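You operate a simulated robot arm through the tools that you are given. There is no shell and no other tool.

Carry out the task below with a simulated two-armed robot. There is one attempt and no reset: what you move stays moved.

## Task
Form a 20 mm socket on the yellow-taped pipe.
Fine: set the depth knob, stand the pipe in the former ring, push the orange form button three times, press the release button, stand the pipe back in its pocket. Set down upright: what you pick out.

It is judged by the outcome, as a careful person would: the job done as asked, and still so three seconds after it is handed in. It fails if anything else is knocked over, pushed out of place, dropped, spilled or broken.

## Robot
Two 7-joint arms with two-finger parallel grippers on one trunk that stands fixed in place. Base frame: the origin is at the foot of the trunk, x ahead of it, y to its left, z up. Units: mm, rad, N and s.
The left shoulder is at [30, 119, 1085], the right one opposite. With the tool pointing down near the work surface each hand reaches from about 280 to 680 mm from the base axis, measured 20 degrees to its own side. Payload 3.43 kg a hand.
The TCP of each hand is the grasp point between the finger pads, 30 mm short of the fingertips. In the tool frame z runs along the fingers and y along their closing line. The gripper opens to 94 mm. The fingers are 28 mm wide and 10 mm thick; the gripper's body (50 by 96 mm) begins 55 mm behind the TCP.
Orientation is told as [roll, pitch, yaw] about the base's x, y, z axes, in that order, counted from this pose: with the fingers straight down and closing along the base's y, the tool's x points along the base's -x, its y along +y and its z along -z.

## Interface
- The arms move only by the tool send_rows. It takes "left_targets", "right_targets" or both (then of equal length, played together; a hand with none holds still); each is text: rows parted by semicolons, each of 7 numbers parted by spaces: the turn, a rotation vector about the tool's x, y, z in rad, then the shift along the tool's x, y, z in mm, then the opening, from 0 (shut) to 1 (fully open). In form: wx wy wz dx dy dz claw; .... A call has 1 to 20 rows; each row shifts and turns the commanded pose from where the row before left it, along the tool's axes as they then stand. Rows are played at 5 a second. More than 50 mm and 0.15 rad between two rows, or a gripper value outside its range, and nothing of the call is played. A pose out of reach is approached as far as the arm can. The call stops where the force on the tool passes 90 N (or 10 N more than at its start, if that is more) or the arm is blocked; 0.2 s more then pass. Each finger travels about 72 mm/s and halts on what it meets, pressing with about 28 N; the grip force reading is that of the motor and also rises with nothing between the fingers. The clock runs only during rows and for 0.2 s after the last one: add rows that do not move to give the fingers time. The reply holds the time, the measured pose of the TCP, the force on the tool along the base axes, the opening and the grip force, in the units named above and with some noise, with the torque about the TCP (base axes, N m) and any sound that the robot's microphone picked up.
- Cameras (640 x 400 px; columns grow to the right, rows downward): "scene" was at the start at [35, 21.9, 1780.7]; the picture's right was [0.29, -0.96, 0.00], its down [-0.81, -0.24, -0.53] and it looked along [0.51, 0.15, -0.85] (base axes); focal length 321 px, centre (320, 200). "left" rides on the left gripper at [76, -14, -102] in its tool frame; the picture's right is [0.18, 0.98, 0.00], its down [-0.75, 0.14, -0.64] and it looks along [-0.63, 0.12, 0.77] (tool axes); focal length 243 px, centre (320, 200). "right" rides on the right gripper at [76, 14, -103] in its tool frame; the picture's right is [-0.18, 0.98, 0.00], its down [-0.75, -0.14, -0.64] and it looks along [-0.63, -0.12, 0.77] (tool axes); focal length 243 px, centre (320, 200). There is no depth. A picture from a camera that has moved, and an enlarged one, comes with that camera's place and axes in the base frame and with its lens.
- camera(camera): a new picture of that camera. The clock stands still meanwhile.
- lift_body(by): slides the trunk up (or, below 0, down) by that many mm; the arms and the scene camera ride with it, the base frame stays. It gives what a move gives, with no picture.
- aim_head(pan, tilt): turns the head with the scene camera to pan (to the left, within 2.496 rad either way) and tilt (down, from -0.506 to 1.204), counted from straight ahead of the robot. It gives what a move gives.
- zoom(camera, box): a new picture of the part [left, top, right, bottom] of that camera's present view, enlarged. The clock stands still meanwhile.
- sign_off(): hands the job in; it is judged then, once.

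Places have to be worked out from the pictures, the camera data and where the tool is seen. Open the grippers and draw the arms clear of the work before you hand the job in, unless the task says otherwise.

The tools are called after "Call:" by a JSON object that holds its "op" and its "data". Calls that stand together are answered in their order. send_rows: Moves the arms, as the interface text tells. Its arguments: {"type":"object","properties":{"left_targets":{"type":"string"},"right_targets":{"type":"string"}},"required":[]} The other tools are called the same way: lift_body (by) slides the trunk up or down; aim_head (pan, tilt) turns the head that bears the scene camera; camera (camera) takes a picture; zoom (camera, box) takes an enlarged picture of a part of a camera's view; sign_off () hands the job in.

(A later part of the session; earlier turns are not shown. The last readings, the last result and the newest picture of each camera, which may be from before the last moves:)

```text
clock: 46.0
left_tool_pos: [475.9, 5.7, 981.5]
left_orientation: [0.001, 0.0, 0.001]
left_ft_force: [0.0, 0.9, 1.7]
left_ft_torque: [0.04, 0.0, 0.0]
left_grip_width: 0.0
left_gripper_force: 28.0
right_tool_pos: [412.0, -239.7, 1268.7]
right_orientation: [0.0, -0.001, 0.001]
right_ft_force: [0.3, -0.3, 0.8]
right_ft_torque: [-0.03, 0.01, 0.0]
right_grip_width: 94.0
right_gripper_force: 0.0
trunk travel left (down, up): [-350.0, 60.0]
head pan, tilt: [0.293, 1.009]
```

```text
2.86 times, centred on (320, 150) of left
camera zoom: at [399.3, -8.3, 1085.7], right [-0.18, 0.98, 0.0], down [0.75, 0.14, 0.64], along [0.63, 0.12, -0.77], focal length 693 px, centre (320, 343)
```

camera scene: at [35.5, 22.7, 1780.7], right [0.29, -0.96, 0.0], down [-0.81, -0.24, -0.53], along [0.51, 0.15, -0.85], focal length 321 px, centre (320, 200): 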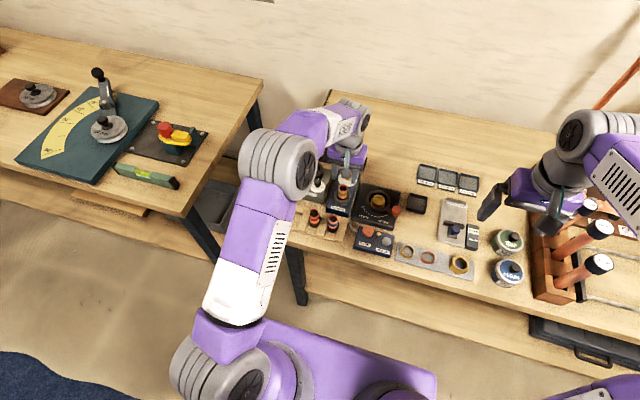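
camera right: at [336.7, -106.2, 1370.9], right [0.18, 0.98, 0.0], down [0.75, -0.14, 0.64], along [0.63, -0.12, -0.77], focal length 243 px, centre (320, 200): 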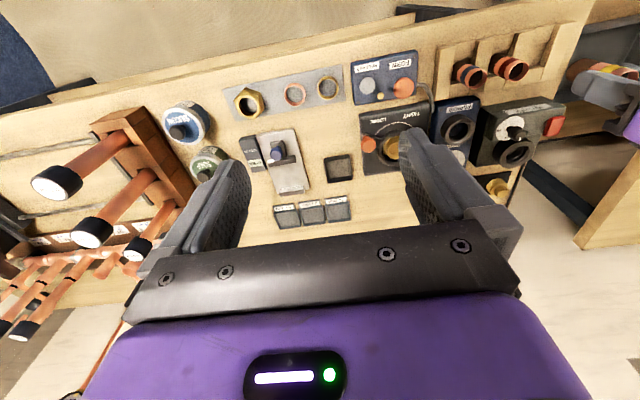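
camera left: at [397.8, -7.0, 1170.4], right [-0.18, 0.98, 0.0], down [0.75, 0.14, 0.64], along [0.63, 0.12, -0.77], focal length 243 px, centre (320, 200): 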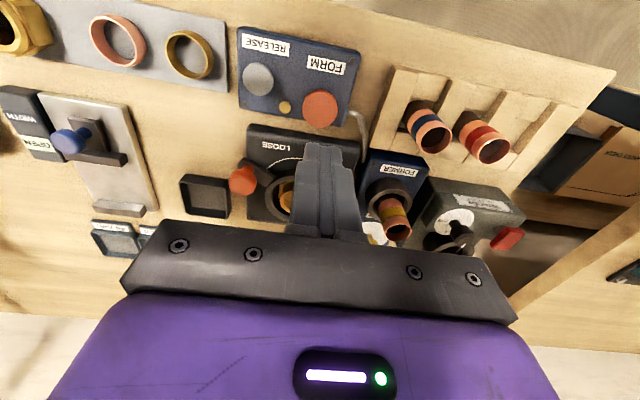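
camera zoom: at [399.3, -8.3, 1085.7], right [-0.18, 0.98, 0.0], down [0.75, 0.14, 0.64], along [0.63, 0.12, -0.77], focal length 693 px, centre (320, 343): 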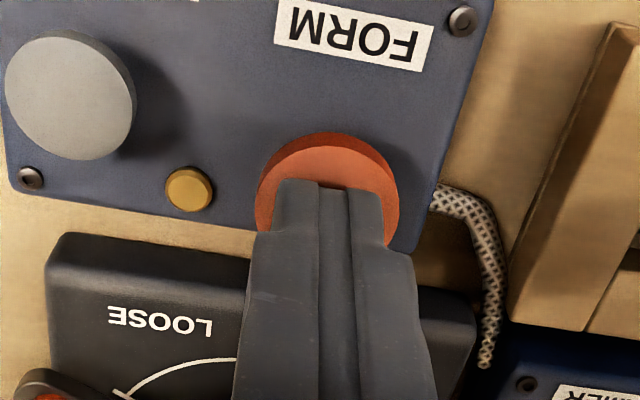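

There is a slight 1.7 N, so the fingertips may be just touching. I'll press in 1.5 mm steps and read the force and sound.

Call:
{"op": "send_rows", "data": {"left_targets": "0 0 0 0 0 1.5 0; 0 0 0 0 0 1.5 0; 0 0 0 0 0 0 0"}}

```text
clock: 46.8
left_tool_pos: [477.6, 7.1, 977.4]
left_orientation: [0.0, -0.001, 0.0]
left_ft_force: [0.1, -1.9, 2.7]
left_ft_torque: [-0.04, 0.06, -0.01]
left_grip_width: 0.0
left_gripper_force: 28.0
right_tool_pos: [412.3, -239.4, 1269.5]
right_orientation: [0.0, 0.0, 0.001]
right_ft_force: [-0.1, 0.0, 0.0]
right_ft_torque: [0.0, -0.01, -0.03]
right_grip_width: 94.0
right_gripper_force: 0.1
trunk travel left (down, up): [-350.0, 60.0]
head pan, tilt: [0.293, 1.009]
```

The force is rising gently, as a spring button would. I'll press further.

Call:
{"op": "send_rows", "data": {"left_targets": "0 0 0 0 0 1.5 0; 0 0 0 0 0 1.5 0; 0 0 0 0 0 0 0"}}

Call:
{"op": "zoom", "data": {"camera": "left", "box": [240, 80, 400, 220]}}

```text
clock: 47.6
left_tool_pos: [477.2, 7.3, 974.7]
left_orientation: [0.001, 0.001, 0.001]
left_ft_force: [-0.2, 2.6, 3.9]
left_ft_torque: [0.04, 0.01, -0.01]
left_grip_width: 0.2
left_gripper_force: 28.1
right_tool_pos: [412.6, -239.0, 1269.7]
right_orientation: [0.0, -0.001, 0.002]
right_ft_force: [0.6, 0.1, 0.9]
right_ft_torque: [-0.02, 0.0, -0.01]
right_grip_width: 94.1
right_gripper_force: 0.0
trunk travel left (down, up): [-350.0, 60.0]
head pan, tilt: [0.293, 1.009]
```

```text
2.86 times, centred on (320, 150) of left
camera zoom: at [400.3, -7.8, 1079.5], right [-0.18, 0.98, 0.0], down [0.75, 0.14, 0.64], along [0.63, 0.12, -0.77], focal length 693 px, centre (320, 343)
```

zoom: 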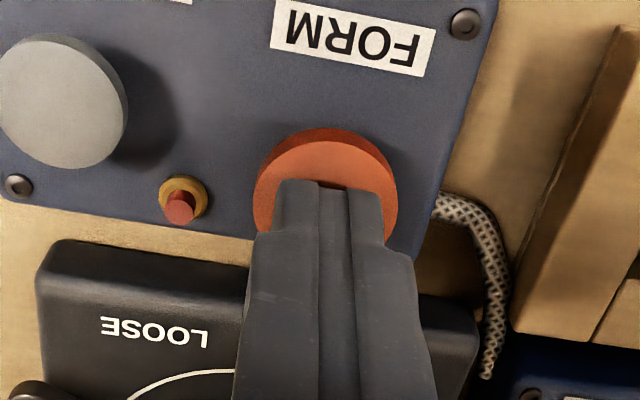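

A small red pin has popped up in the brass bush beside the button, so the first push seems to have registered. I'll lift off fully and look at the indicator.

Call:
{"op": "send_rows", "data": {"left_targets": "0 0 0 0 0 -5 0; 0 0 0 0 0 -7 0; 0 0 0 0 0 0 0; 0 0 0 0 0 0 0"}}

Call:
{"op": "zoom", "data": {"camera": "left", "box": [240, 80, 400, 220]}}

Call:
{"op": "zoom", "data": {"camera": "scene", "box": [310, 170, 420, 255]}}

```text
clock: 48.6
left_tool_pos: [476.8, 7.0, 987.5]
left_orientation: [0.001, 0.0, 0.002]
left_ft_force: [0.1, -0.2, -0.4]
left_ft_torque: [0.02, 0.02, -0.02]
left_grip_width: 0.0
left_gripper_force: 28.0
right_tool_pos: [412.9, -239.1, 1268.8]
right_orientation: [0.001, -0.001, 0.0]
right_ft_force: [0.3, -0.5, -0.4]
right_ft_torque: [0.01, -0.02, 0.0]
right_grip_width: 93.9
right_gripper_force: 0.2
trunk travel left (down, up): [-350.0, 60.0]
head pan, tilt: [0.293, 1.009]
```

```text
2.86 times, centred on (320, 150) of left
camera zoom: at [399.5, -7.6, 1091.5], right [-0.18, 0.98, 0.0], down [0.75, 0.14, 0.64], along [0.63, 0.12, -0.77], focal length 693 px, centre (320, 343)
```

zoom: 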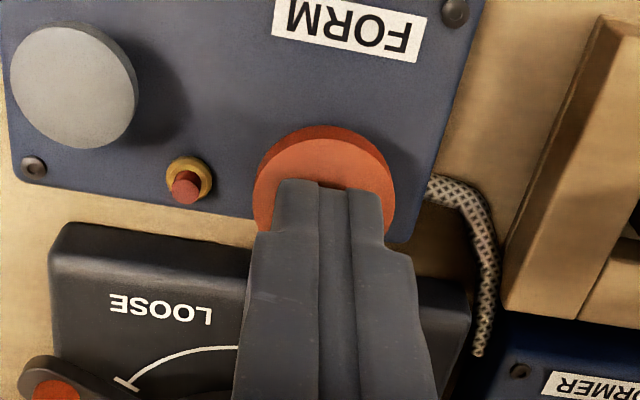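

```text
4.71 times, centred on (365, 212) of scene
camera zoom: at [34.9, 21.9, 1780.7], right [0.29, -0.96, 0.0], down [-0.81, -0.24, -0.53], along [0.51, 0.15, -0.85], focal length 1512 px, centre (108, 141)
```

zoom: 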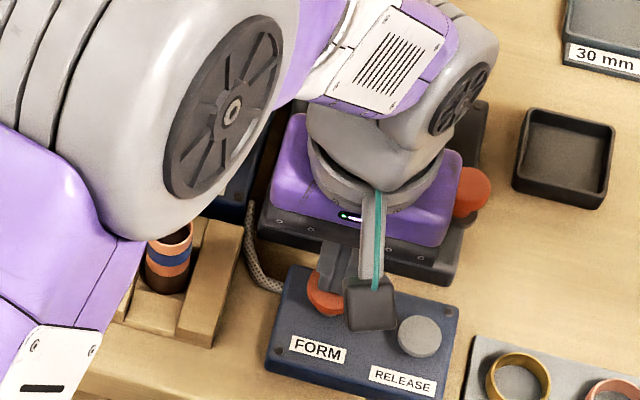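

The red pin stays up after lifting off. I'll wait a moment and enlarge it to see whether it changes by itself before pushing again.

Call:
{"op": "zoom", "data": {"camera": "left", "box": [270, 125, 310, 155]}}

Call:
{"op": "send_rows", "data": {"left_targets": "0 0 0 0 0 0 0; 0 0 0 0 0 0 0; 0 0 0 0 0 0 0; 0 0 0 0 0 0 0; 0 0 0 0 0 0 0; 0 0 0 0 0 0 0"}}

Call:
{"op": "zoom", "data": {"camera": "left", "box": [270, 125, 310, 155]}}

```text
13.33 times, centred on (290, 140) of left
camera zoom: at [399.5, -7.6, 1091.5], right [-0.18, 0.98, 0.0], down [0.75, 0.14, 0.64], along [0.63, 0.12, -0.77], focal length 3235 px, centre (720, 1000)
```

zoom: 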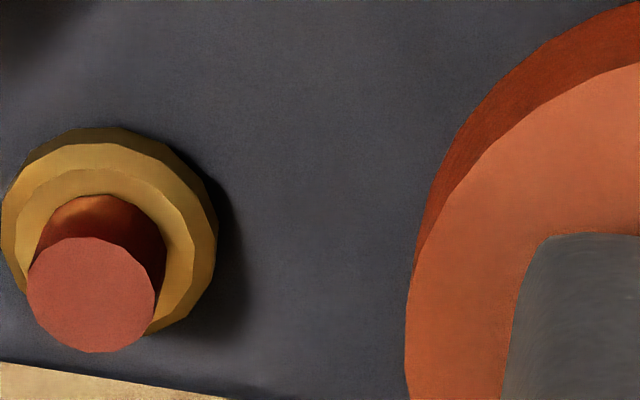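

```text
clock: 50.0
left_tool_pos: [476.1, 8.2, 987.4]
left_orientation: [0.0, 0.0, 0.001]
left_ft_force: [-0.1, -0.7, -0.2]
left_ft_torque: [0.03, 0.02, 0.01]
left_grip_width: 0.1
left_gripper_force: 27.9
right_tool_pos: [412.7, -239.1, 1268.1]
right_orientation: [0.0, 0.001, -0.002]
right_ft_force: [-0.5, 0.1, 0.0]
right_ft_torque: [0.02, 0.0, 0.01]
right_grip_width: 94.0
right_gripper_force: 0.0
trunk travel left (down, up): [-350.0, 60.0]
head pan, tilt: [0.293, 1.009]
```

```text
13.33 times, centred on (290, 140) of left
camera zoom: at [399.7, -7.6, 1091.5], right [-0.18, 0.98, 0.0], down [0.75, 0.14, 0.64], along [0.63, 0.12, -0.77], focal length 3235 px, centre (720, 1000)
```

zoom: 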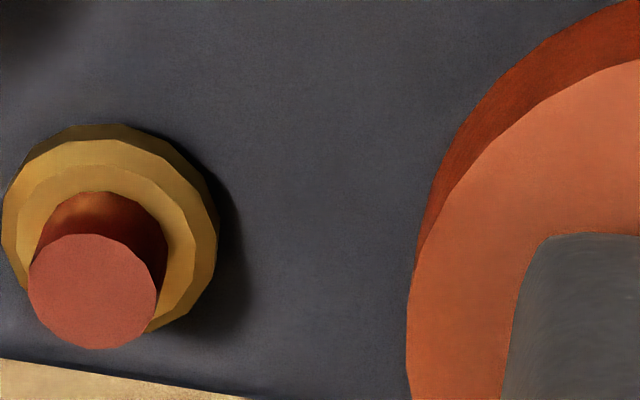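

The pin is steady, so it looks like an "engaged" indicator that stays up until release. I'll make the second push, slightly deeper than the first, with a hold and a full lift-off.

Call:
{"op": "send_rows", "data": {"left_targets": "0 0 0 0 0 5 0; 0 0 0 0 0 5 0; 0 0 0 0 0 3.5 0; 0 0 0 0 0 0 0; 0 0 0 0 0 0 0"}}

Call:
{"op": "zoom", "data": {"camera": "left", "box": [260, 110, 340, 170]}}

Call:
{"op": "send_rows", "data": {"left_targets": "0 0 0 0 0 -5 0; 0 0 0 0 0 -8.5 0; 0 0 0 0 0 0 0; 0 0 0 0 0 0 0"}}

Call:
{"op": "zoom", "data": {"camera": "left", "box": [260, 110, 340, 170]}}

```text
clock: 51.2
left_tool_pos: [476.6, 6.0, 973.0]
left_orientation: [0.0, -0.002, 0.0]
left_ft_force: [-0.2, 2.5, 5.0]
left_ft_torque: [0.04, 0.0, 0.04]
left_grip_width: 0.0
left_gripper_force: 28.4
right_tool_pos: [412.8, -238.2, 1268.0]
right_orientation: [-0.001, 0.0, 0.0]
right_ft_force: [-0.2, -0.1, 0.2]
right_ft_torque: [0.05, -0.01, 0.01]
right_grip_width: 93.9
right_gripper_force: 0.0
trunk travel left (down, up): [-350.0, 60.0]
head pan, tilt: [0.293, 1.009]
```

```text
6.67 times, centred on (300, 140) of left
camera zoom: at [399.7, -8.1, 1078.2], right [-0.18, 0.98, 0.0], down [0.75, 0.14, 0.64], along [0.63, 0.12, -0.77], focal length 1618 px, centre (453, 600)
```

zoom: 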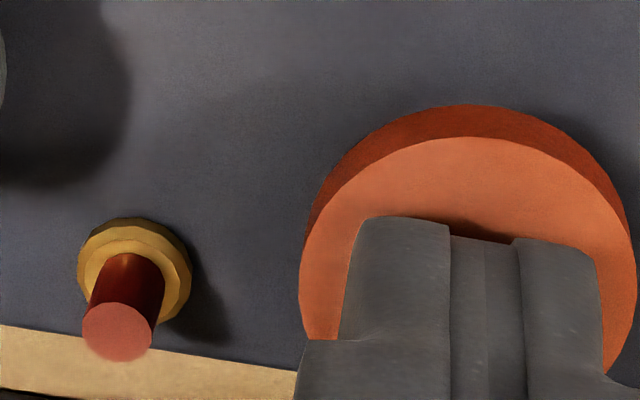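

```text
clock: 52.2
left_tool_pos: [476.4, 7.6, 987.3]
left_orientation: [-0.001, 0.001, 0.0]
left_ft_force: [-0.4, 0.1, -0.6]
left_ft_torque: [-0.03, 0.0, -0.01]
left_grip_width: 0.2
left_gripper_force: 27.8
right_tool_pos: [412.4, -240.5, 1268.9]
right_orientation: [0.0, 0.001, -0.002]
right_ft_force: [-0.6, -1.6, 0.0]
right_ft_torque: [0.04, 0.0, -0.01]
right_grip_width: 94.4
right_gripper_force: 0.0
trunk travel left (down, up): [-350.0, 60.0]
head pan, tilt: [0.293, 1.009]
```

```text
6.67 times, centred on (300, 140) of left
camera zoom: at [399.5, -7.6, 1092.0], right [-0.18, 0.98, 0.0], down [0.75, 0.14, 0.64], along [0.63, 0.12, -0.77], focal length 1618 px, centre (453, 600)
```

zoom: 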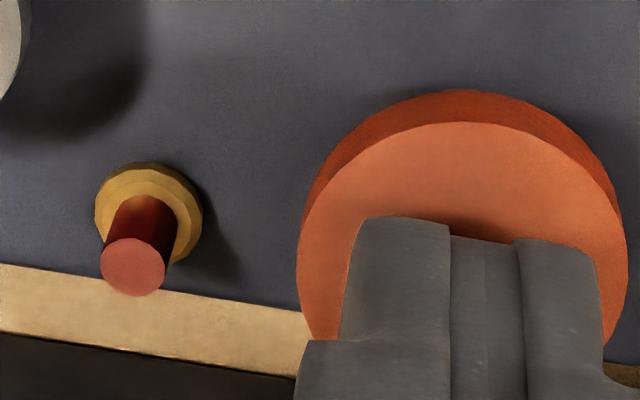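

The pin now stands about twice as high, so it counts pushes: two registered. I'll make the third push the same way.

Call:
{"op": "send_rows", "data": {"left_targets": "0 0 0 0 0 5 0; 0 0 0 0 0 5 0; 0 0 0 0 0 3.5 0; 0 0 0 0 0 0 0; 0 0 0 0 0 0 0"}}

Call:
{"op": "send_rows", "data": {"left_targets": "0 0 0 0 0 -5 0; 0 0 0 0 0 -8.5 0; 0 0 0 0 0 0 0; 0 0 0 0 0 0 0"}}

Call:
{"op": "zoom", "data": {"camera": "left", "box": [260, 110, 340, 170]}}

```text
clock: 53.4
left_tool_pos: [477.4, 6.1, 973.7]
left_orientation: [0.0, -0.001, 0.0]
left_ft_force: [-0.2, 0.6, 5.4]
left_ft_torque: [0.0, -0.02, 0.03]
left_grip_width: 0.0
left_gripper_force: 28.6
right_tool_pos: [412.6, -240.2, 1269.6]
right_orientation: [0.0, 0.0, 0.0]
right_ft_force: [-0.7, 0.4, -0.1]
right_ft_torque: [0.0, 0.01, -0.02]
right_grip_width: 94.1
right_gripper_force: 0.0
trunk travel left (down, up): [-350.0, 60.0]
head pan, tilt: [0.293, 1.009]
```

```text
clock: 54.4
left_tool_pos: [475.1, 5.7, 987.5]
left_orientation: [-0.001, 0.002, 0.0]
left_ft_force: [-0.1, -0.6, 0.4]
left_ft_torque: [0.06, 0.03, 0.03]
left_grip_width: 0.1
left_gripper_force: 27.7
right_tool_pos: [412.8, -239.6, 1268.9]
right_orientation: [0.0, -0.002, 0.0]
right_ft_force: [0.7, 0.0, 0.2]
right_ft_torque: [-0.01, -0.01, 0.02]
right_grip_width: 94.2
right_gripper_force: 0.0
trunk travel left (down, up): [-350.0, 60.0]
head pan, tilt: [0.293, 1.009]
```

```text
6.67 times, centred on (300, 140) of left
camera zoom: at [398.8, -9.2, 1091.7], right [-0.18, 0.98, 0.0], down [0.75, 0.14, 0.64], along [0.63, 0.12, -0.77], focal length 1618 px, centre (453, 600)
```

zoom: 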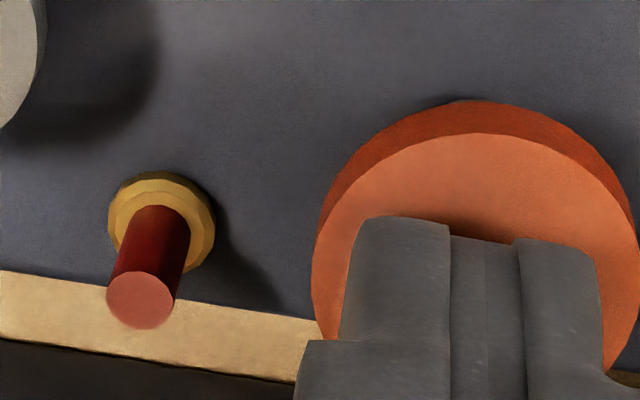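

The pin has risen a third step, so three pushes are registered. Now I'll lift 30 mm to clear the pin and move over the grey RELEASE button, about 14 mm nearer and 56 mm to the right.

Call:
{"op": "send_rows", "data": {"left_targets": "0 0 0 0 0 -30 0; 0 0 0 7.2 -28 0 0; 0 0 0 7.2 -28 0 0; 0 0 0 0 0 0 0"}}

Call:
{"op": "zoom", "data": {"camera": "left", "box": [240, 60, 400, 200]}}

Call:
{"op": "zoom", "data": {"camera": "scene", "box": [340, 190, 430, 260]}}

```text
clock: 55.4
left_tool_pos: [460.8, -49.2, 1017.9]
left_orientation: [0.0, 0.001, -0.001]
left_ft_force: [0.2, -0.6, -0.2]
left_ft_torque: [-0.02, 0.01, 0.0]
left_grip_width: 0.0
left_gripper_force: 28.1
right_tool_pos: [413.5, -238.4, 1269.2]
right_orientation: [0.001, 0.0, 0.001]
right_ft_force: [-0.5, 0.0, 1.2]
right_ft_torque: [0.01, -0.01, 0.01]
right_grip_width: 94.0
right_gripper_force: 0.0
trunk travel left (down, up): [-350.0, 60.0]
head pan, tilt: [0.293, 1.009]
```

```text
2.86 times, centred on (320, 130) of left
camera zoom: at [383.8, -64.5, 1122.3], right [-0.18, 0.98, 0.0], down [0.75, 0.14, 0.64], along [0.63, 0.12, -0.77], focal length 693 px, centre (320, 400)
```

zoom: 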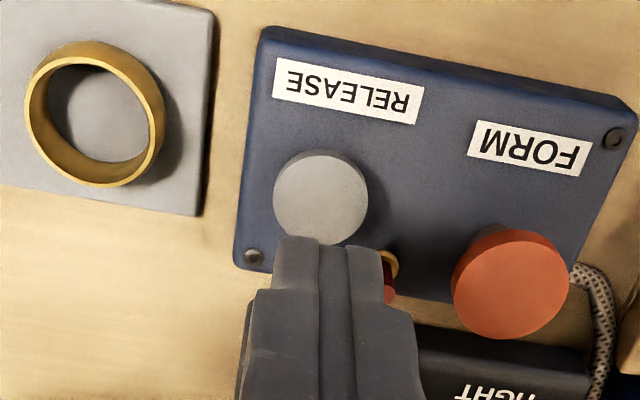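

```text
5.71 times, centred on (385, 225) of scene
camera zoom: at [35.3, 22.4, 1780.7], right [0.29, -0.96, 0.0], down [-0.81, -0.24, -0.53], along [0.51, 0.15, -0.85], focal length 1836 px, centre (-51, 57)
```

zoom: 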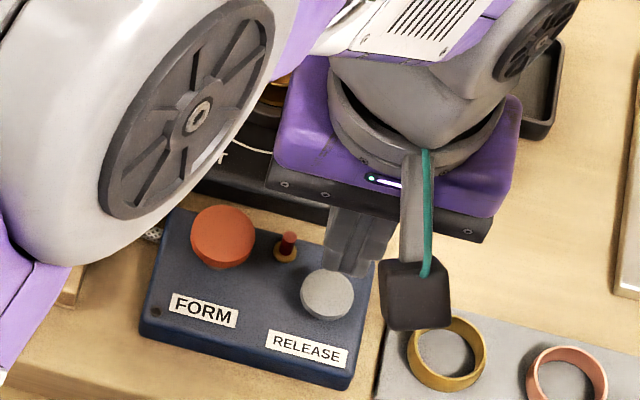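

The RELEASE button is under the fingertips to within about a millimetre, and the raised pin clears them by some 7 mm or more. I'll lower close to it and then press in small steps.

Call:
{"op": "send_rows", "data": {"left_targets": "0 0 0 -0.5 -1 15 0; 0 0 0 0 0 15 0; 0 0 0 0 0 5 0; 0 0 0 0 0 0 0"}}

Call:
{"op": "zoom", "data": {"camera": "left", "box": [240, 80, 400, 220]}}

Call:
{"op": "zoom", "data": {"camera": "scene", "box": [340, 190, 430, 260]}}

```text
clock: 56.4
left_tool_pos: [462.7, -52.0, 983.5]
left_orientation: [0.0, 0.0, 0.001]
left_ft_force: [-0.8, 0.2, 0.2]
left_ft_torque: [0.0, -0.04, 0.01]
left_grip_width: 0.0
left_gripper_force: 28.1
right_tool_pos: [412.4, -239.1, 1268.7]
right_orientation: [0.001, 0.001, -0.001]
right_ft_force: [0.5, 0.0, 0.3]
right_ft_torque: [-0.02, 0.0, 0.03]
right_grip_width: 93.9
right_gripper_force: 0.0
trunk travel left (down, up): [-350.0, 60.0]
head pan, tilt: [0.293, 1.009]
```

```text
2.86 times, centred on (320, 150) of left
camera zoom: at [385.7, -66.6, 1087.4], right [-0.18, 0.98, 0.0], down [0.75, 0.14, 0.64], along [0.63, 0.12, -0.77], focal length 693 px, centre (320, 343)
```

zoom: 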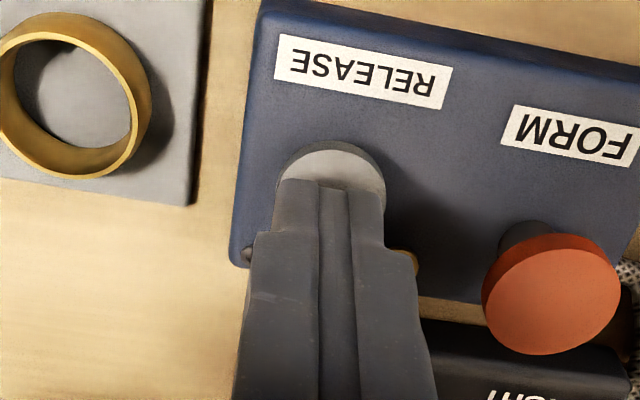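

```text
5.71 times, centred on (385, 225) of scene
camera zoom: at [35.1, 21.9, 1780.7], right [0.29, -0.96, 0.0], down [-0.81, -0.24, -0.53], along [0.51, 0.15, -0.85], focal length 1836 px, centre (-51, 57)
```

zoom: 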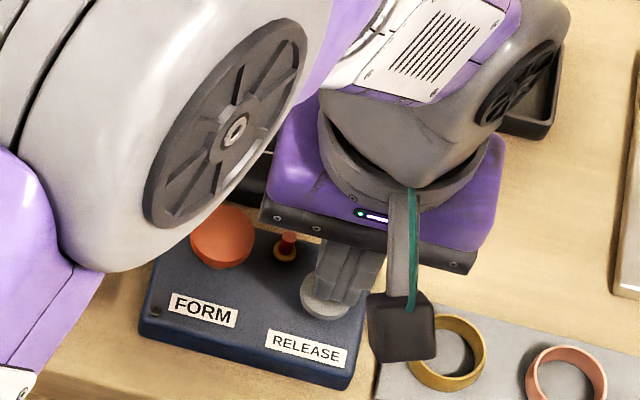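

The fingertips are centred over RELEASE. I'll press down in small steps.

Call:
{"op": "send_rows", "data": {"left_targets": "0 0 0 0 0 4 0; 0 0 0 0 0 4 0; 0 0 0 0 0 3 0; 0 0 0 0 0 0 0"}}

Call:
{"op": "zoom", "data": {"camera": "scene", "box": [340, 200, 420, 260]}}

```text
clock: 57.4
left_tool_pos: [462.6, -50.0, 971.9]
left_orientation: [0.0, -0.002, 0.001]
left_ft_force: [0.7, 1.2, 1.8]
left_ft_torque: [0.04, 0.03, -0.01]
left_grip_width: 0.0
left_gripper_force: 27.9
right_tool_pos: [411.6, -239.2, 1268.5]
right_orientation: [0.0, -0.001, 0.001]
right_ft_force: [0.1, 0.6, -0.3]
right_ft_torque: [0.01, 0.03, 0.02]
right_grip_width: 93.9
right_gripper_force: 0.0
trunk travel left (down, up): [-350.0, 60.0]
head pan, tilt: [0.293, 1.009]
```

```text
6.67 times, centred on (380, 230) of scene
camera zoom: at [34.9, 22.1, 1780.7], right [0.29, -0.96, 0.0], down [-0.81, -0.24, -0.53], along [0.51, 0.15, -0.85], focal length 2142 px, centre (-80, 0)
```

zoom: 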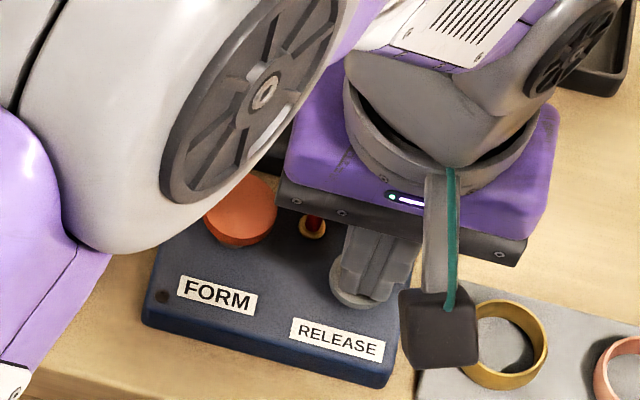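

Contact has begun at about 1.8 N, so the button's top was near tip height z≈943. I'll press further in small steps and watch the pin.

Call:
{"op": "send_rows", "data": {"left_targets": "0 0 0 0 0 2 0; 0 0 0 0 0 2 0; 0 0 0 0 0 0 0"}}

Call:
{"op": "zoom", "data": {"camera": "scene", "box": [340, 200, 420, 260]}}

```text
clock: 58.2
left_tool_pos: [462.7, -51.4, 966.5]
left_orientation: [0.0, -0.003, 0.001]
left_ft_force: [1.6, 0.9, 3.9]
left_ft_torque: [0.03, -0.04, 0.0]
left_grip_width: 0.0
left_gripper_force: 28.2
right_tool_pos: [413.5, -239.2, 1269.3]
right_orientation: [0.001, 0.0, 0.001]
right_ft_force: [0.0, -0.5, 1.1]
right_ft_torque: [-0.02, 0.0, -0.01]
right_grip_width: 94.1
right_gripper_force: 0.2
trunk travel left (down, up): [-350.0, 60.0]
head pan, tilt: [0.293, 1.009]
heard: click
```

```text
6.67 times, centred on (380, 230) of scene
camera zoom: at [34.9, 22.2, 1780.7], right [0.29, -0.96, 0.0], down [-0.81, -0.24, -0.53], along [0.51, 0.15, -0.85], focal length 2142 px, centre (-80, 0)
```

zoom: 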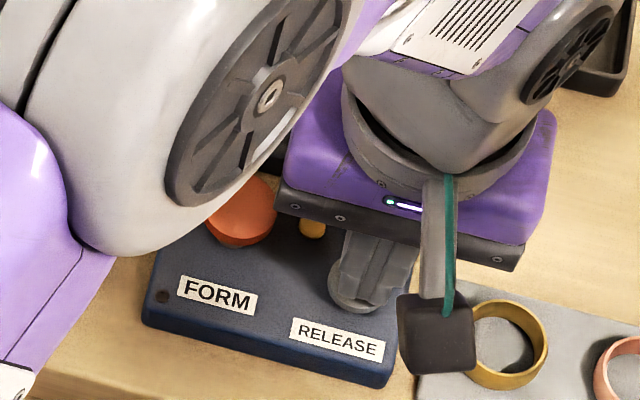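

A click was heard and the pin dropped back, so the pipe is released. I'll lift off, return above the pipe in the former, and open the fingers to 44 mm.

Call:
{"op": "send_rows", "data": {"left_targets": "0 0 0 0 0 -20 0; 0 0 0 0 0 -40 0; 0 0 0 0 0 -40 0; 0 0 0 -27 40 0 0.3; 0 0 0 -27 40 0 0.47; 0 0 0 -27 40 0 0.47; 0 0 0 -28 40 0 0.47; 0 0 0 0 0 0 0.47"}}

Call:
{"op": "zoom", "data": {"camera": "left", "box": [240, 50, 400, 210]}}

Call:
{"op": "zoom", "data": {"camera": "scene", "box": [320, 160, 420, 260]}}

```text
clock: 60.0
left_tool_pos: [569.9, 109.3, 1067.3]
left_orientation: [0.0, 0.0, -0.001]
left_ft_force: [-0.3, -0.1, -1.0]
left_ft_torque: [0.0, 0.0, 0.0]
left_grip_width: 44.2
left_gripper_force: 0.1
right_tool_pos: [412.8, -240.6, 1268.3]
right_orientation: [-0.001, -0.001, 0.0]
right_ft_force: [-0.9, -0.1, -0.2]
right_ft_torque: [-0.01, -0.02, -0.01]
right_grip_width: 94.0
right_gripper_force: 0.1
trunk travel left (down, up): [-350.0, 60.0]
head pan, tilt: [0.293, 1.009]
```

```text
2.50 times, centred on (320, 130) of left
camera zoom: at [493.1, 94.4, 1171.0], right [-0.18, 0.98, 0.0], down [0.75, 0.14, 0.64], along [0.63, 0.12, -0.77], focal length 606 px, centre (320, 375)
```

zoom: 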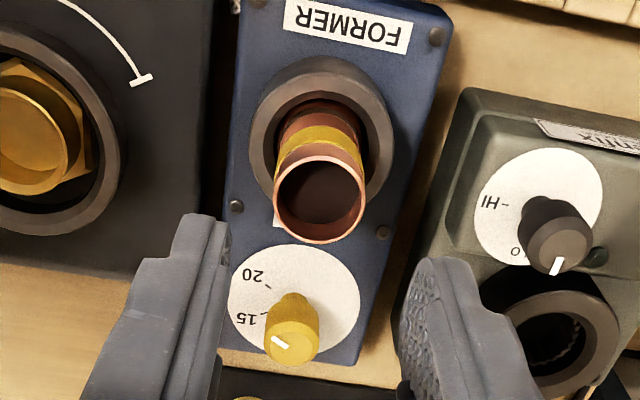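

```text
4.00 times, centred on (370, 210) of scene
camera zoom: at [34.1, 20.7, 1780.8], right [0.29, -0.96, 0.0], down [-0.81, -0.24, -0.53], along [0.51, 0.15, -0.85], focal length 1285 px, centre (120, 160)
```

zoom: 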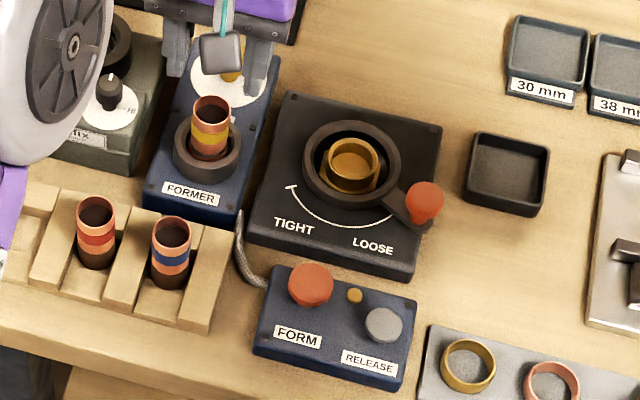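

The pipe still stands upright in the ring, centred between the open fingers to a millimetre. I'll lower to the former grip height of z≈989.

Call:
{"op": "send_rows", "data": {"left_targets": "0 0 0 2 -0.5 26 0.47; 0 0 0 0 0 26 0.47; 0 0 0 0 0 26 0.47; 0 0 0 0 0 0 0.47"}}

Call:
{"op": "zoom", "data": {"camera": "left", "box": [250, 90, 390, 220]}}

```text
clock: 61.0
left_tool_pos: [566.5, 107.6, 987.4]
left_orientation: [0.0, -0.001, 0.0]
left_ft_force: [0.1, 0.8, 0.2]
left_ft_torque: [-0.01, -0.01, 0.01]
left_grip_width: 44.6
left_gripper_force: 0.1
right_tool_pos: [412.0, -239.2, 1269.0]
right_orientation: [0.0, 0.001, -0.001]
right_ft_force: [0.3, -0.9, -0.2]
right_ft_torque: [-0.01, -0.01, -0.01]
right_grip_width: 94.1
right_gripper_force: 0.0
trunk travel left (down, up): [-350.0, 60.0]
head pan, tilt: [0.293, 1.009]
```

```text
3.08 times, centred on (320, 155) of left
camera zoom: at [489.5, 92.8, 1092.0], right [-0.18, 0.98, 0.0], down [0.75, 0.14, 0.64], along [0.63, 0.12, -0.77], focal length 746 px, centre (320, 338)
```

zoom: 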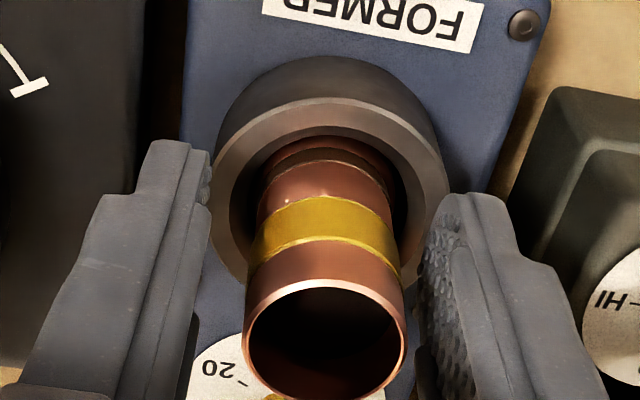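

The foot of the pipe now shows an expanded band inside the ring, so the socket is formed. The pipe is centred between the fingers, so I'll close on it.

Call:
{"op": "send_rows", "data": {"left_targets": "0 0 0 0 0 0 0.35; 0 0 0 0 0 0 0.2; 0 0 0 0 0 0 0; 0 0 0 0 0 0 0; 0 0 0 0 0 0 0"}}

Call:
{"op": "zoom", "data": {"camera": "left", "box": [250, 90, 390, 220]}}

```text
clock: 62.2
left_tool_pos: [566.8, 107.4, 987.9]
left_orientation: [-0.001, -0.001, 0.001]
left_ft_force: [0.1, -0.2, -0.1]
left_ft_torque: [0.01, -0.01, -0.01]
left_grip_width: 26.9
left_gripper_force: 27.7
right_tool_pos: [412.4, -239.9, 1268.9]
right_orientation: [-0.001, 0.002, 0.001]
right_ft_force: [-0.2, -0.1, 0.0]
right_ft_torque: [0.01, 0.03, 0.0]
right_grip_width: 93.7
right_gripper_force: 0.0
trunk travel left (down, up): [-350.0, 60.0]
head pan, tilt: [0.293, 1.009]
```

```text
3.08 times, centred on (320, 155) of left
camera zoom: at [489.7, 92.9, 1092.0], right [-0.18, 0.98, 0.0], down [0.75, 0.14, 0.64], along [0.63, 0.12, -0.77], focal length 746 px, centre (320, 338)
```

zoom: 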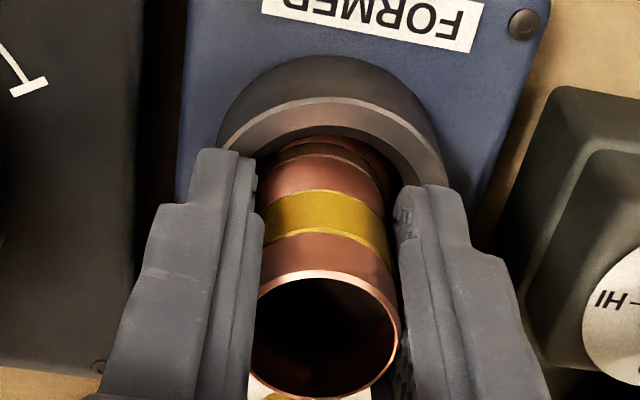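

The pipe is gripped at 26.9 mm. I'll lift it slowly first, watching for any drag, then clear of the ring.

Call:
{"op": "send_rows", "data": {"left_targets": "0 0 0 0 0 -4 0; 0 0 0 0 0 -6 0; 0 0 0 0 0 0 0"}}

Call:
{"op": "send_rows", "data": {"left_targets": "0 0 0 0 0 -20 0; 0 0 0 0 0 -30 0; 0 0 0 0 0 -30 0; 0 0 0 0 0 0 0"}}

Call:
{"op": "camera", "data": {"camera": "left"}}

Call:
{"op": "zoom", "data": {"camera": "left", "box": [260, 80, 380, 220]}}

Call:
{"op": "zoom", "data": {"camera": "scene", "box": [310, 140, 390, 220]}}

```text
clock: 63.0
left_tool_pos: [568.6, 109.0, 998.2]
left_orientation: [0.0, -0.001, 0.001]
left_ft_force: [-0.1, -0.1, -0.1]
left_ft_torque: [0.0, 0.01, -0.01]
left_grip_width: 26.8
left_gripper_force: 27.7
right_tool_pos: [413.1, -239.5, 1268.8]
right_orientation: [0.0, 0.0, 0.0]
right_ft_force: [-0.8, -0.2, -1.0]
right_ft_torque: [-0.02, -0.02, 0.0]
right_grip_width: 93.7
right_gripper_force: 0.0
trunk travel left (down, up): [-350.0, 60.0]
head pan, tilt: [0.293, 1.009]
```

```text
clock: 64.0
left_tool_pos: [570.2, 112.0, 1079.4]
left_orientation: [0.0, -0.001, -0.002]
left_ft_force: [0.8, 0.6, -0.9]
left_ft_torque: [0.03, 0.01, 0.04]
left_grip_width: 27.1
left_gripper_force: 28.2
right_tool_pos: [412.7, -238.9, 1268.7]
right_orientation: [0.0, 0.001, -0.001]
right_ft_force: [-0.9, -0.7, -0.1]
right_ft_torque: [0.01, 0.02, 0.02]
right_grip_width: 93.9
right_gripper_force: 0.0
trunk travel left (down, up): [-350.0, 60.0]
head pan, tilt: [0.293, 1.009]
```

```text
taken
camera left: at [492.9, 96.2, 1185.4], right [-0.18, 0.98, 0.0], down [0.75, 0.14, 0.64], along [0.63, 0.12, -0.77], focal length 243 px, centre (320, 200)
```

left: 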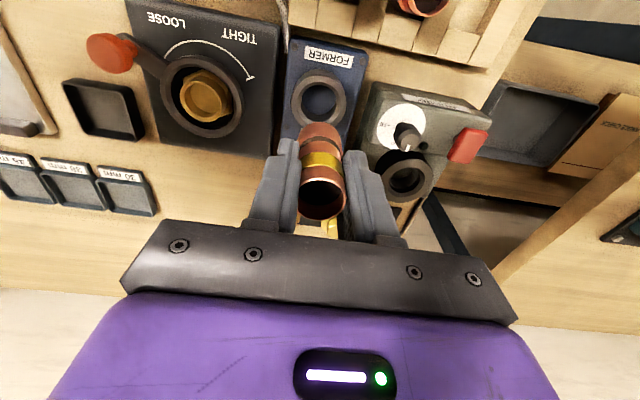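

```text
2.86 times, centred on (320, 150) of left
camera zoom: at [492.9, 96.2, 1185.4], right [-0.18, 0.98, 0.0], down [0.75, 0.14, 0.64], along [0.63, 0.12, -0.77], focal length 693 px, centre (320, 343)
```

zoom: 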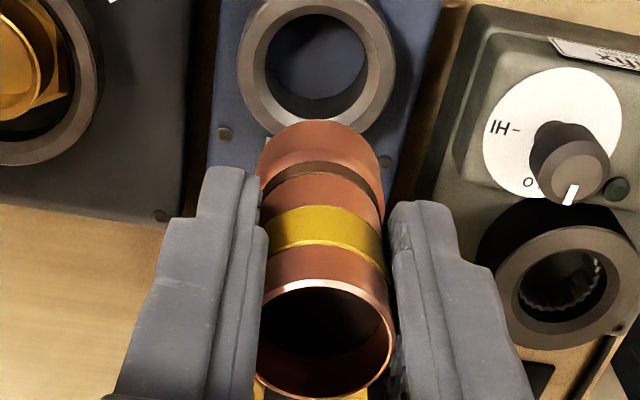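

```text
5.00 times, centred on (350, 180) of scene
camera zoom: at [35.5, 22.0, 1780.7], right [0.29, -0.96, 0.0], down [-0.81, -0.24, -0.53], along [0.51, 0.15, -0.85], focal length 1606 px, centre (170, 300)
```

zoom: 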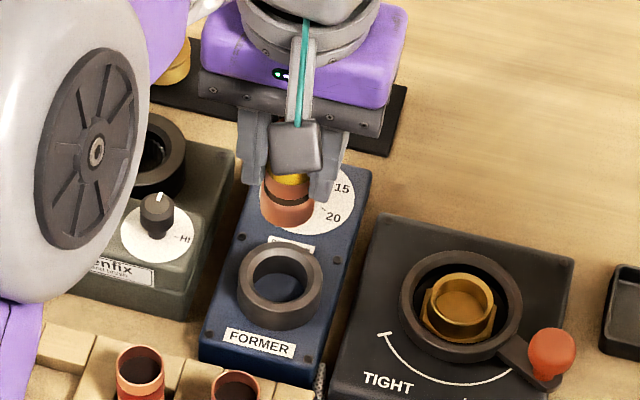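

The pipe came out freely with its foot now expanded into a bright socket. I'll carry it back over its pocket, using my tally of commanded moves since the first grip to return it to the same spot.

Call:
{"op": "send_rows", "data": {"left_targets": "0 0 0 23.4 29.6 0 0; 0 0 0 23.4 29.6 0 0; 0 0 0 23.4 29.6 0 0; 0 0 0 23.5 29.7 0 0; 0 0 0 0 0 0 0"}}

Call:
{"op": "camera", "data": {"camera": "left"}}

Call:
{"op": "zoom", "data": {"camera": "left", "box": [250, 50, 390, 170]}}

Call:
{"op": "zoom", "data": {"camera": "scene", "box": [270, 160, 370, 240]}}

```text
clock: 65.2
left_tool_pos: [477.7, 228.2, 1079.1]
left_orientation: [0.0, -0.001, -0.001]
left_ft_force: [0.1, 0.3, -0.3]
left_ft_torque: [0.05, 0.03, 0.03]
left_grip_width: 26.8
left_gripper_force: 27.9
right_tool_pos: [413.4, -240.6, 1267.5]
right_orientation: [0.0, 0.001, 0.001]
right_ft_force: [1.2, 0.3, -0.8]
right_ft_torque: [-0.01, 0.04, 0.0]
right_grip_width: 93.9
right_gripper_force: 0.0
trunk travel left (down, up): [-350.0, 60.0]
head pan, tilt: [0.293, 1.009]
```

```text
taken
camera left: at [402.0, 213.9, 1183.3], right [-0.18, 0.98, 0.0], down [0.75, 0.14, 0.64], along [0.63, 0.12, -0.77], focal length 243 px, centre (320, 200)
```

left: 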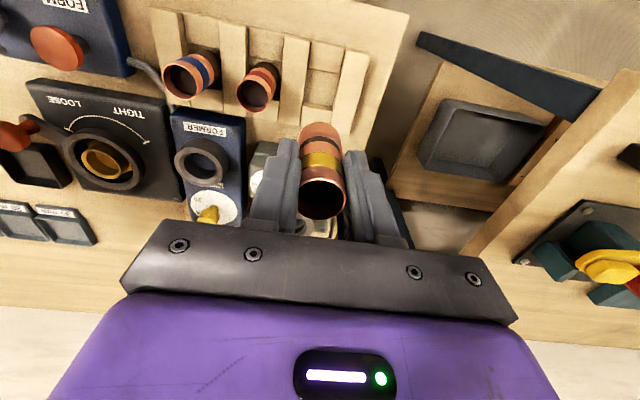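

```text
3.33 times, centred on (320, 110) of left
camera zoom: at [402.0, 213.9, 1183.3], right [-0.18, 0.98, 0.0], down [0.75, 0.14, 0.64], along [0.63, 0.12, -0.77], focal length 809 px, centre (320, 500)
```

zoom: 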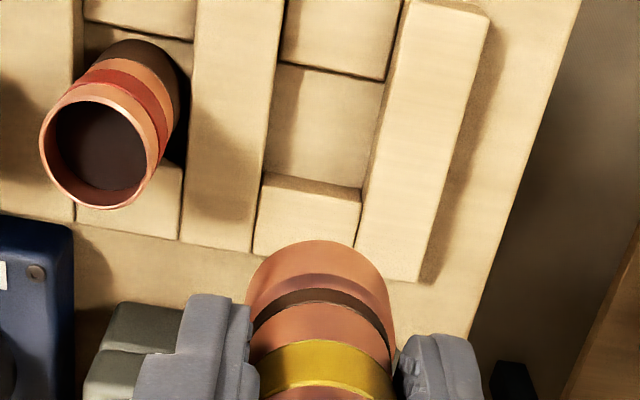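

```text
5.00 times, centred on (320, 200) of scene
camera zoom: at [35.8, 21.0, 1780.7], right [0.29, -0.96, 0.0], down [-0.81, -0.24, -0.53], along [0.51, 0.15, -0.85], focal length 1606 px, centre (320, 200)
```

zoom: 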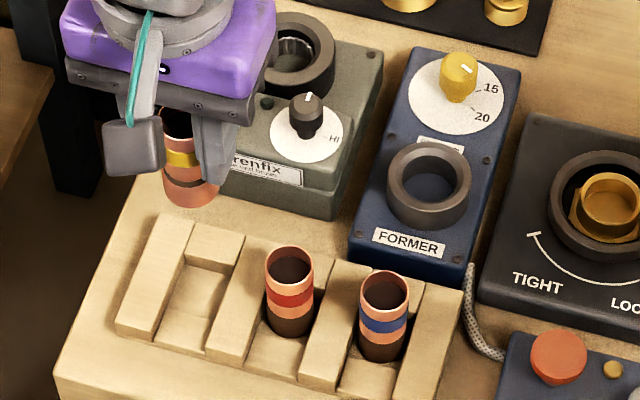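

The empty pocket is visible: a square recess about 33–34 mm wide. The socket is now about 31 mm across, so I want it well centred. I'll enlarge the pocket from both cameras.

Call:
{"op": "zoom", "data": {"camera": "scene", "box": [277, 198, 309, 240]}}

Call:
{"op": "zoom", "data": {"camera": "left", "box": [290, 45, 370, 125]}}

Call:
{"op": "zoom", "data": {"camera": "right", "box": [420, 20, 640, 180]}}

```text
9.52 times, centred on (293, 219) of scene
camera zoom: at [35.8, 21.0, 1780.7], right [0.29, -0.96, 0.0], down [-0.81, -0.24, -0.53], along [0.51, 0.15, -0.85], focal length 3060 px, centre (577, 19)
```

zoom: 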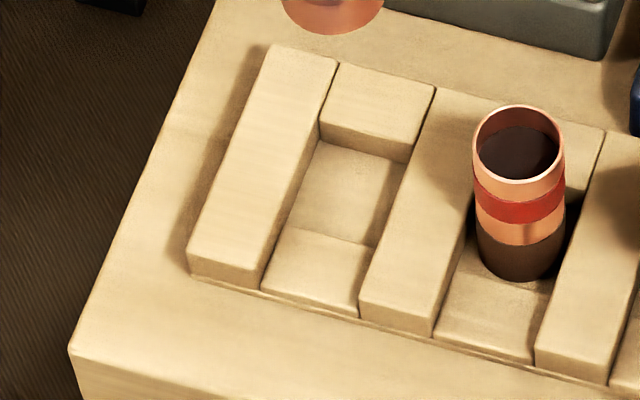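

```text
5.00 times, centred on (330, 85) of left
camera zoom: at [402.0, 213.9, 1183.3], right [-0.18, 0.98, 0.0], down [0.75, 0.14, 0.64], along [0.63, 0.12, -0.77], focal length 1213 px, centre (270, 775)
```

zoom: 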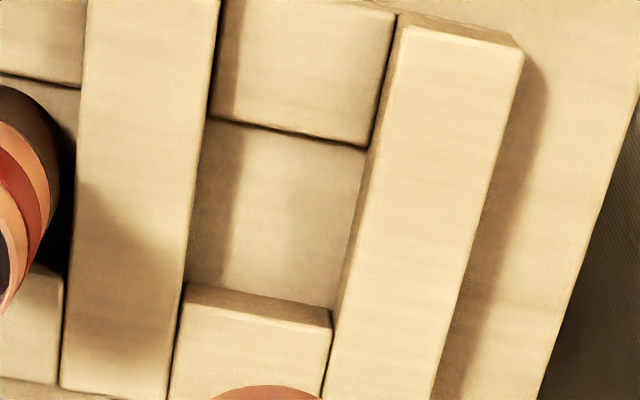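

```text
2.50 times, centred on (530, 100) of right
camera zoom: at [337.4, -226.6, 1370.7], right [0.18, 0.98, 0.0], down [0.75, -0.14, 0.64], along [0.63, -0.12, -0.77], focal length 606 px, centre (-205, 450)
```

zoom: 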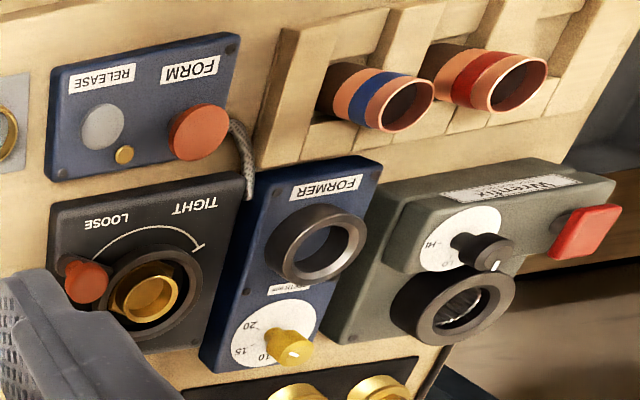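

The slot between the ridges is about 34 mm wide and centred on the pipe to within half a millimetre by my measurement. I'll lower 80 mm, to about 20 mm above the ridges, and compare again.

Call:
{"op": "send_rows", "data": {"left_targets": "0 0 0 0 0 27 0; 0 0 0 0 0 27 0; 0 0 0 0 0 26 0; 0 0 0 0 0 0 0"}}

Call:
{"op": "zoom", "data": {"camera": "left", "box": [260, 60, 380, 160]}}

Call:
{"op": "zoom", "data": {"camera": "scene", "box": [272, 180, 322, 240]}}

```text
clock: 66.2
left_tool_pos: [476.5, 230.7, 997.5]
left_orientation: [0.0, 0.0, 0.001]
left_ft_force: [-0.4, 0.3, -0.7]
left_ft_torque: [0.02, 0.01, -0.02]
left_grip_width: 26.8
left_gripper_force: 28.1
right_tool_pos: [412.2, -239.3, 1269.2]
right_orientation: [-0.001, -0.001, -0.001]
right_ft_force: [0.5, 0.4, 0.7]
right_ft_torque: [0.01, 0.01, -0.02]
right_grip_width: 94.0
right_gripper_force: 0.2
trunk travel left (down, up): [-350.0, 60.0]
head pan, tilt: [0.293, 1.009]
```

```text
4.00 times, centred on (320, 110) of left
camera zoom: at [399.9, 215.1, 1102.7], right [-0.18, 0.98, 0.0], down [0.75, 0.14, 0.64], along [0.63, 0.12, -0.77], focal length 970 px, centre (320, 560)
```

zoom: 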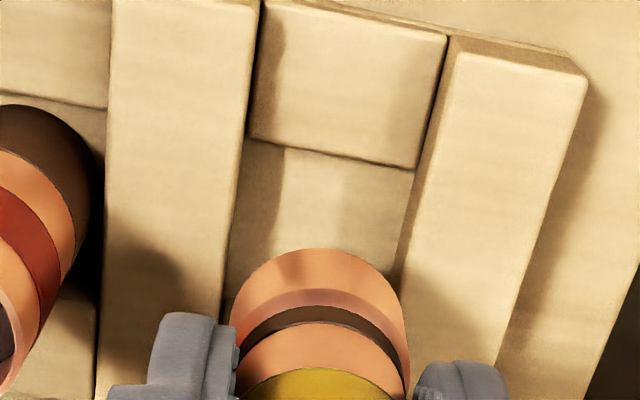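

```text
6.67 times, centred on (297, 210) of scene
camera zoom: at [34.7, 21.7, 1780.8], right [0.29, -0.96, 0.0], down [-0.81, -0.24, -0.53], along [0.51, 0.15, -0.85], focal length 2142 px, centre (473, 133)
```

zoom: 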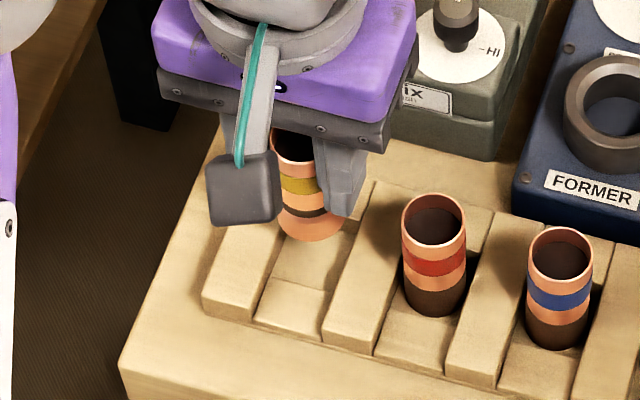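

The socket is above the slot. I'll enlarge further to measure the gap to each ridge precisely.

Call:
{"op": "zoom", "data": {"camera": "left", "box": [290, 90, 354, 150]}}

Call:
{"op": "zoom", "data": {"camera": "left", "box": [286, 58, 350, 118]}}

```text
6.67 times, centred on (322, 120) of left
camera zoom: at [399.9, 215.1, 1102.7], right [-0.18, 0.98, 0.0], down [0.75, 0.14, 0.64], along [0.63, 0.12, -0.77], focal length 1618 px, centre (307, 733)
```

zoom: 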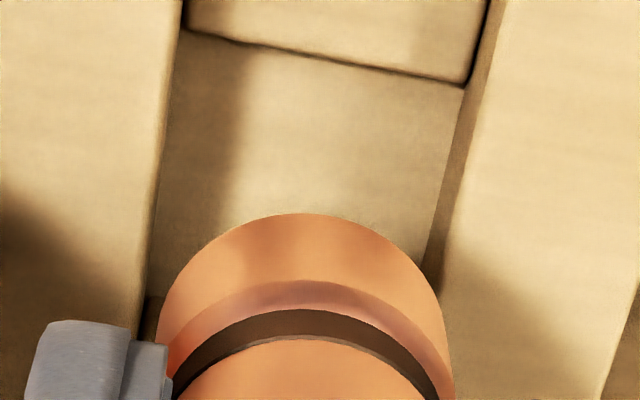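

```text
6.67 times, centred on (318, 88) of left
camera zoom: at [399.9, 215.1, 1102.7], right [-0.18, 0.98, 0.0], down [0.75, 0.14, 0.64], along [0.63, 0.12, -0.77], focal length 1618 px, centre (333, 947)
```

zoom: 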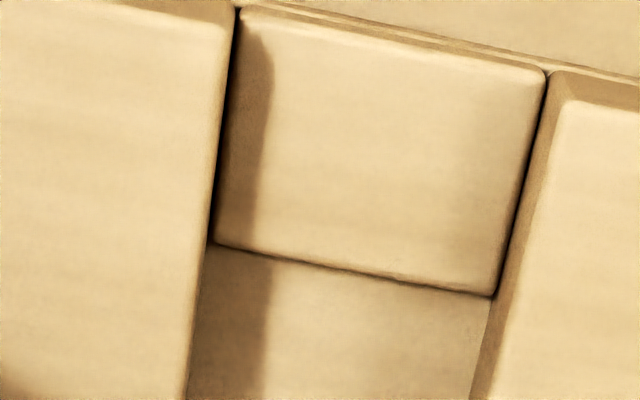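

The socket has about 2 mm clearance to each ridge, and the slot centre is about half a millimetre to the right and 1 mm nearer. I'll make that small correction and lower 15 mm.

Call:
{"op": "send_rows", "data": {"left_targets": "0 0 0 0.8 -0.5 5 0; 0 0 0 0 0 5 0; 0 0 0 0 0 5 0; 0 0 0 0 0 0 0"}}

Call:
{"op": "zoom", "data": {"camera": "left", "box": [280, 80, 360, 150]}}

Call:
{"op": "zoom", "data": {"camera": "scene", "box": [272, 180, 322, 240]}}

```text
clock: 67.2
left_tool_pos: [474.4, 228.8, 984.9]
left_orientation: [-0.001, 0.001, -0.002]
left_ft_force: [0.0, -0.4, -0.7]
left_ft_torque: [-0.03, -0.01, 0.02]
left_grip_width: 26.7
left_gripper_force: 27.8
right_tool_pos: [413.1, -239.1, 1269.7]
right_orientation: [0.0, 0.0, 0.001]
right_ft_force: [0.1, 0.7, 0.2]
right_ft_torque: [0.02, -0.03, 0.01]
right_grip_width: 93.8
right_gripper_force: 0.1
trunk travel left (down, up): [-350.0, 60.0]
head pan, tilt: [0.293, 1.009]
```

```text
5.71 times, centred on (320, 115) of left
camera zoom: at [398.3, 214.1, 1088.5], right [-0.18, 0.98, 0.0], down [0.75, 0.14, 0.64], along [0.63, 0.12, -0.77], focal length 1386 px, centre (320, 686)
```

zoom: 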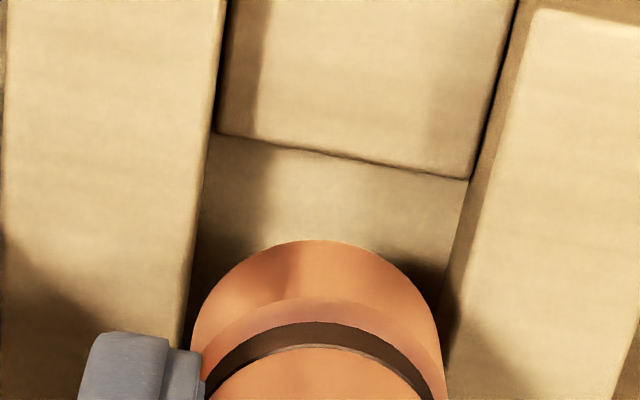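

```text
6.67 times, centred on (297, 210) of scene
camera zoom: at [34.9, 21.9, 1780.7], right [0.29, -0.96, 0.0], down [-0.81, -0.24, -0.53], along [0.51, 0.15, -0.85], focal length 2142 px, centre (473, 133)
```

zoom: 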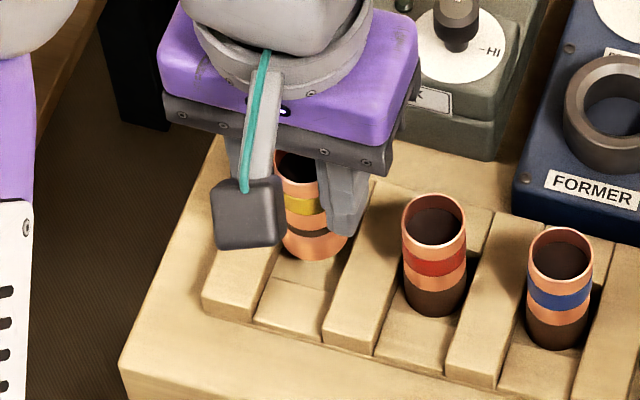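

The socket is centred between the ridges with about equal gaps left and right. I'll keep lowering in 4 mm steps and watch the force.

Call:
{"op": "send_rows", "data": {"left_targets": "0 0 0 0 0 4 0; 0 0 0 0 0 4 0; 0 0 0 0 0 0 0"}}

Call:
{"op": "zoom", "data": {"camera": "left", "box": [280, 80, 360, 150]}}

```text
clock: 68.0
left_tool_pos: [475.5, 229.4, 976.5]
left_orientation: [-0.001, 0.0, 0.0]
left_ft_force: [-0.6, 0.6, -0.2]
left_ft_torque: [0.0, -0.01, 0.0]
left_grip_width: 26.8
left_gripper_force: 27.5
right_tool_pos: [412.7, -238.7, 1269.4]
right_orientation: [0.001, 0.0, 0.0]
right_ft_force: [0.1, -0.7, -0.3]
right_ft_torque: [-0.03, -0.02, 0.01]
right_grip_width: 94.1
right_gripper_force: 0.1
trunk travel left (down, up): [-350.0, 60.0]
head pan, tilt: [0.293, 1.009]
```

```text
5.71 times, centred on (320, 115) of left
camera zoom: at [398.4, 213.5, 1080.6], right [-0.18, 0.98, 0.0], down [0.75, 0.14, 0.64], along [0.63, 0.12, -0.77], focal length 1386 px, centre (320, 686)
```

zoom: 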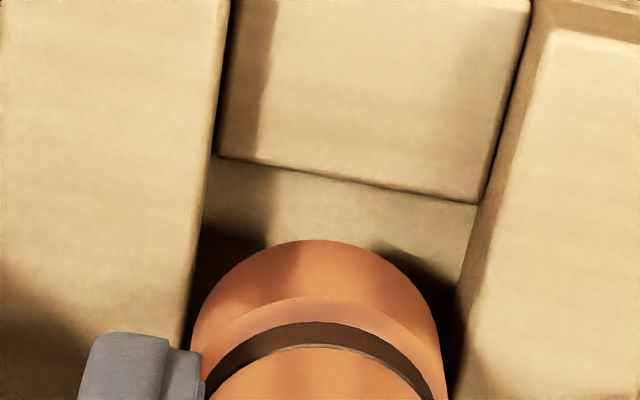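

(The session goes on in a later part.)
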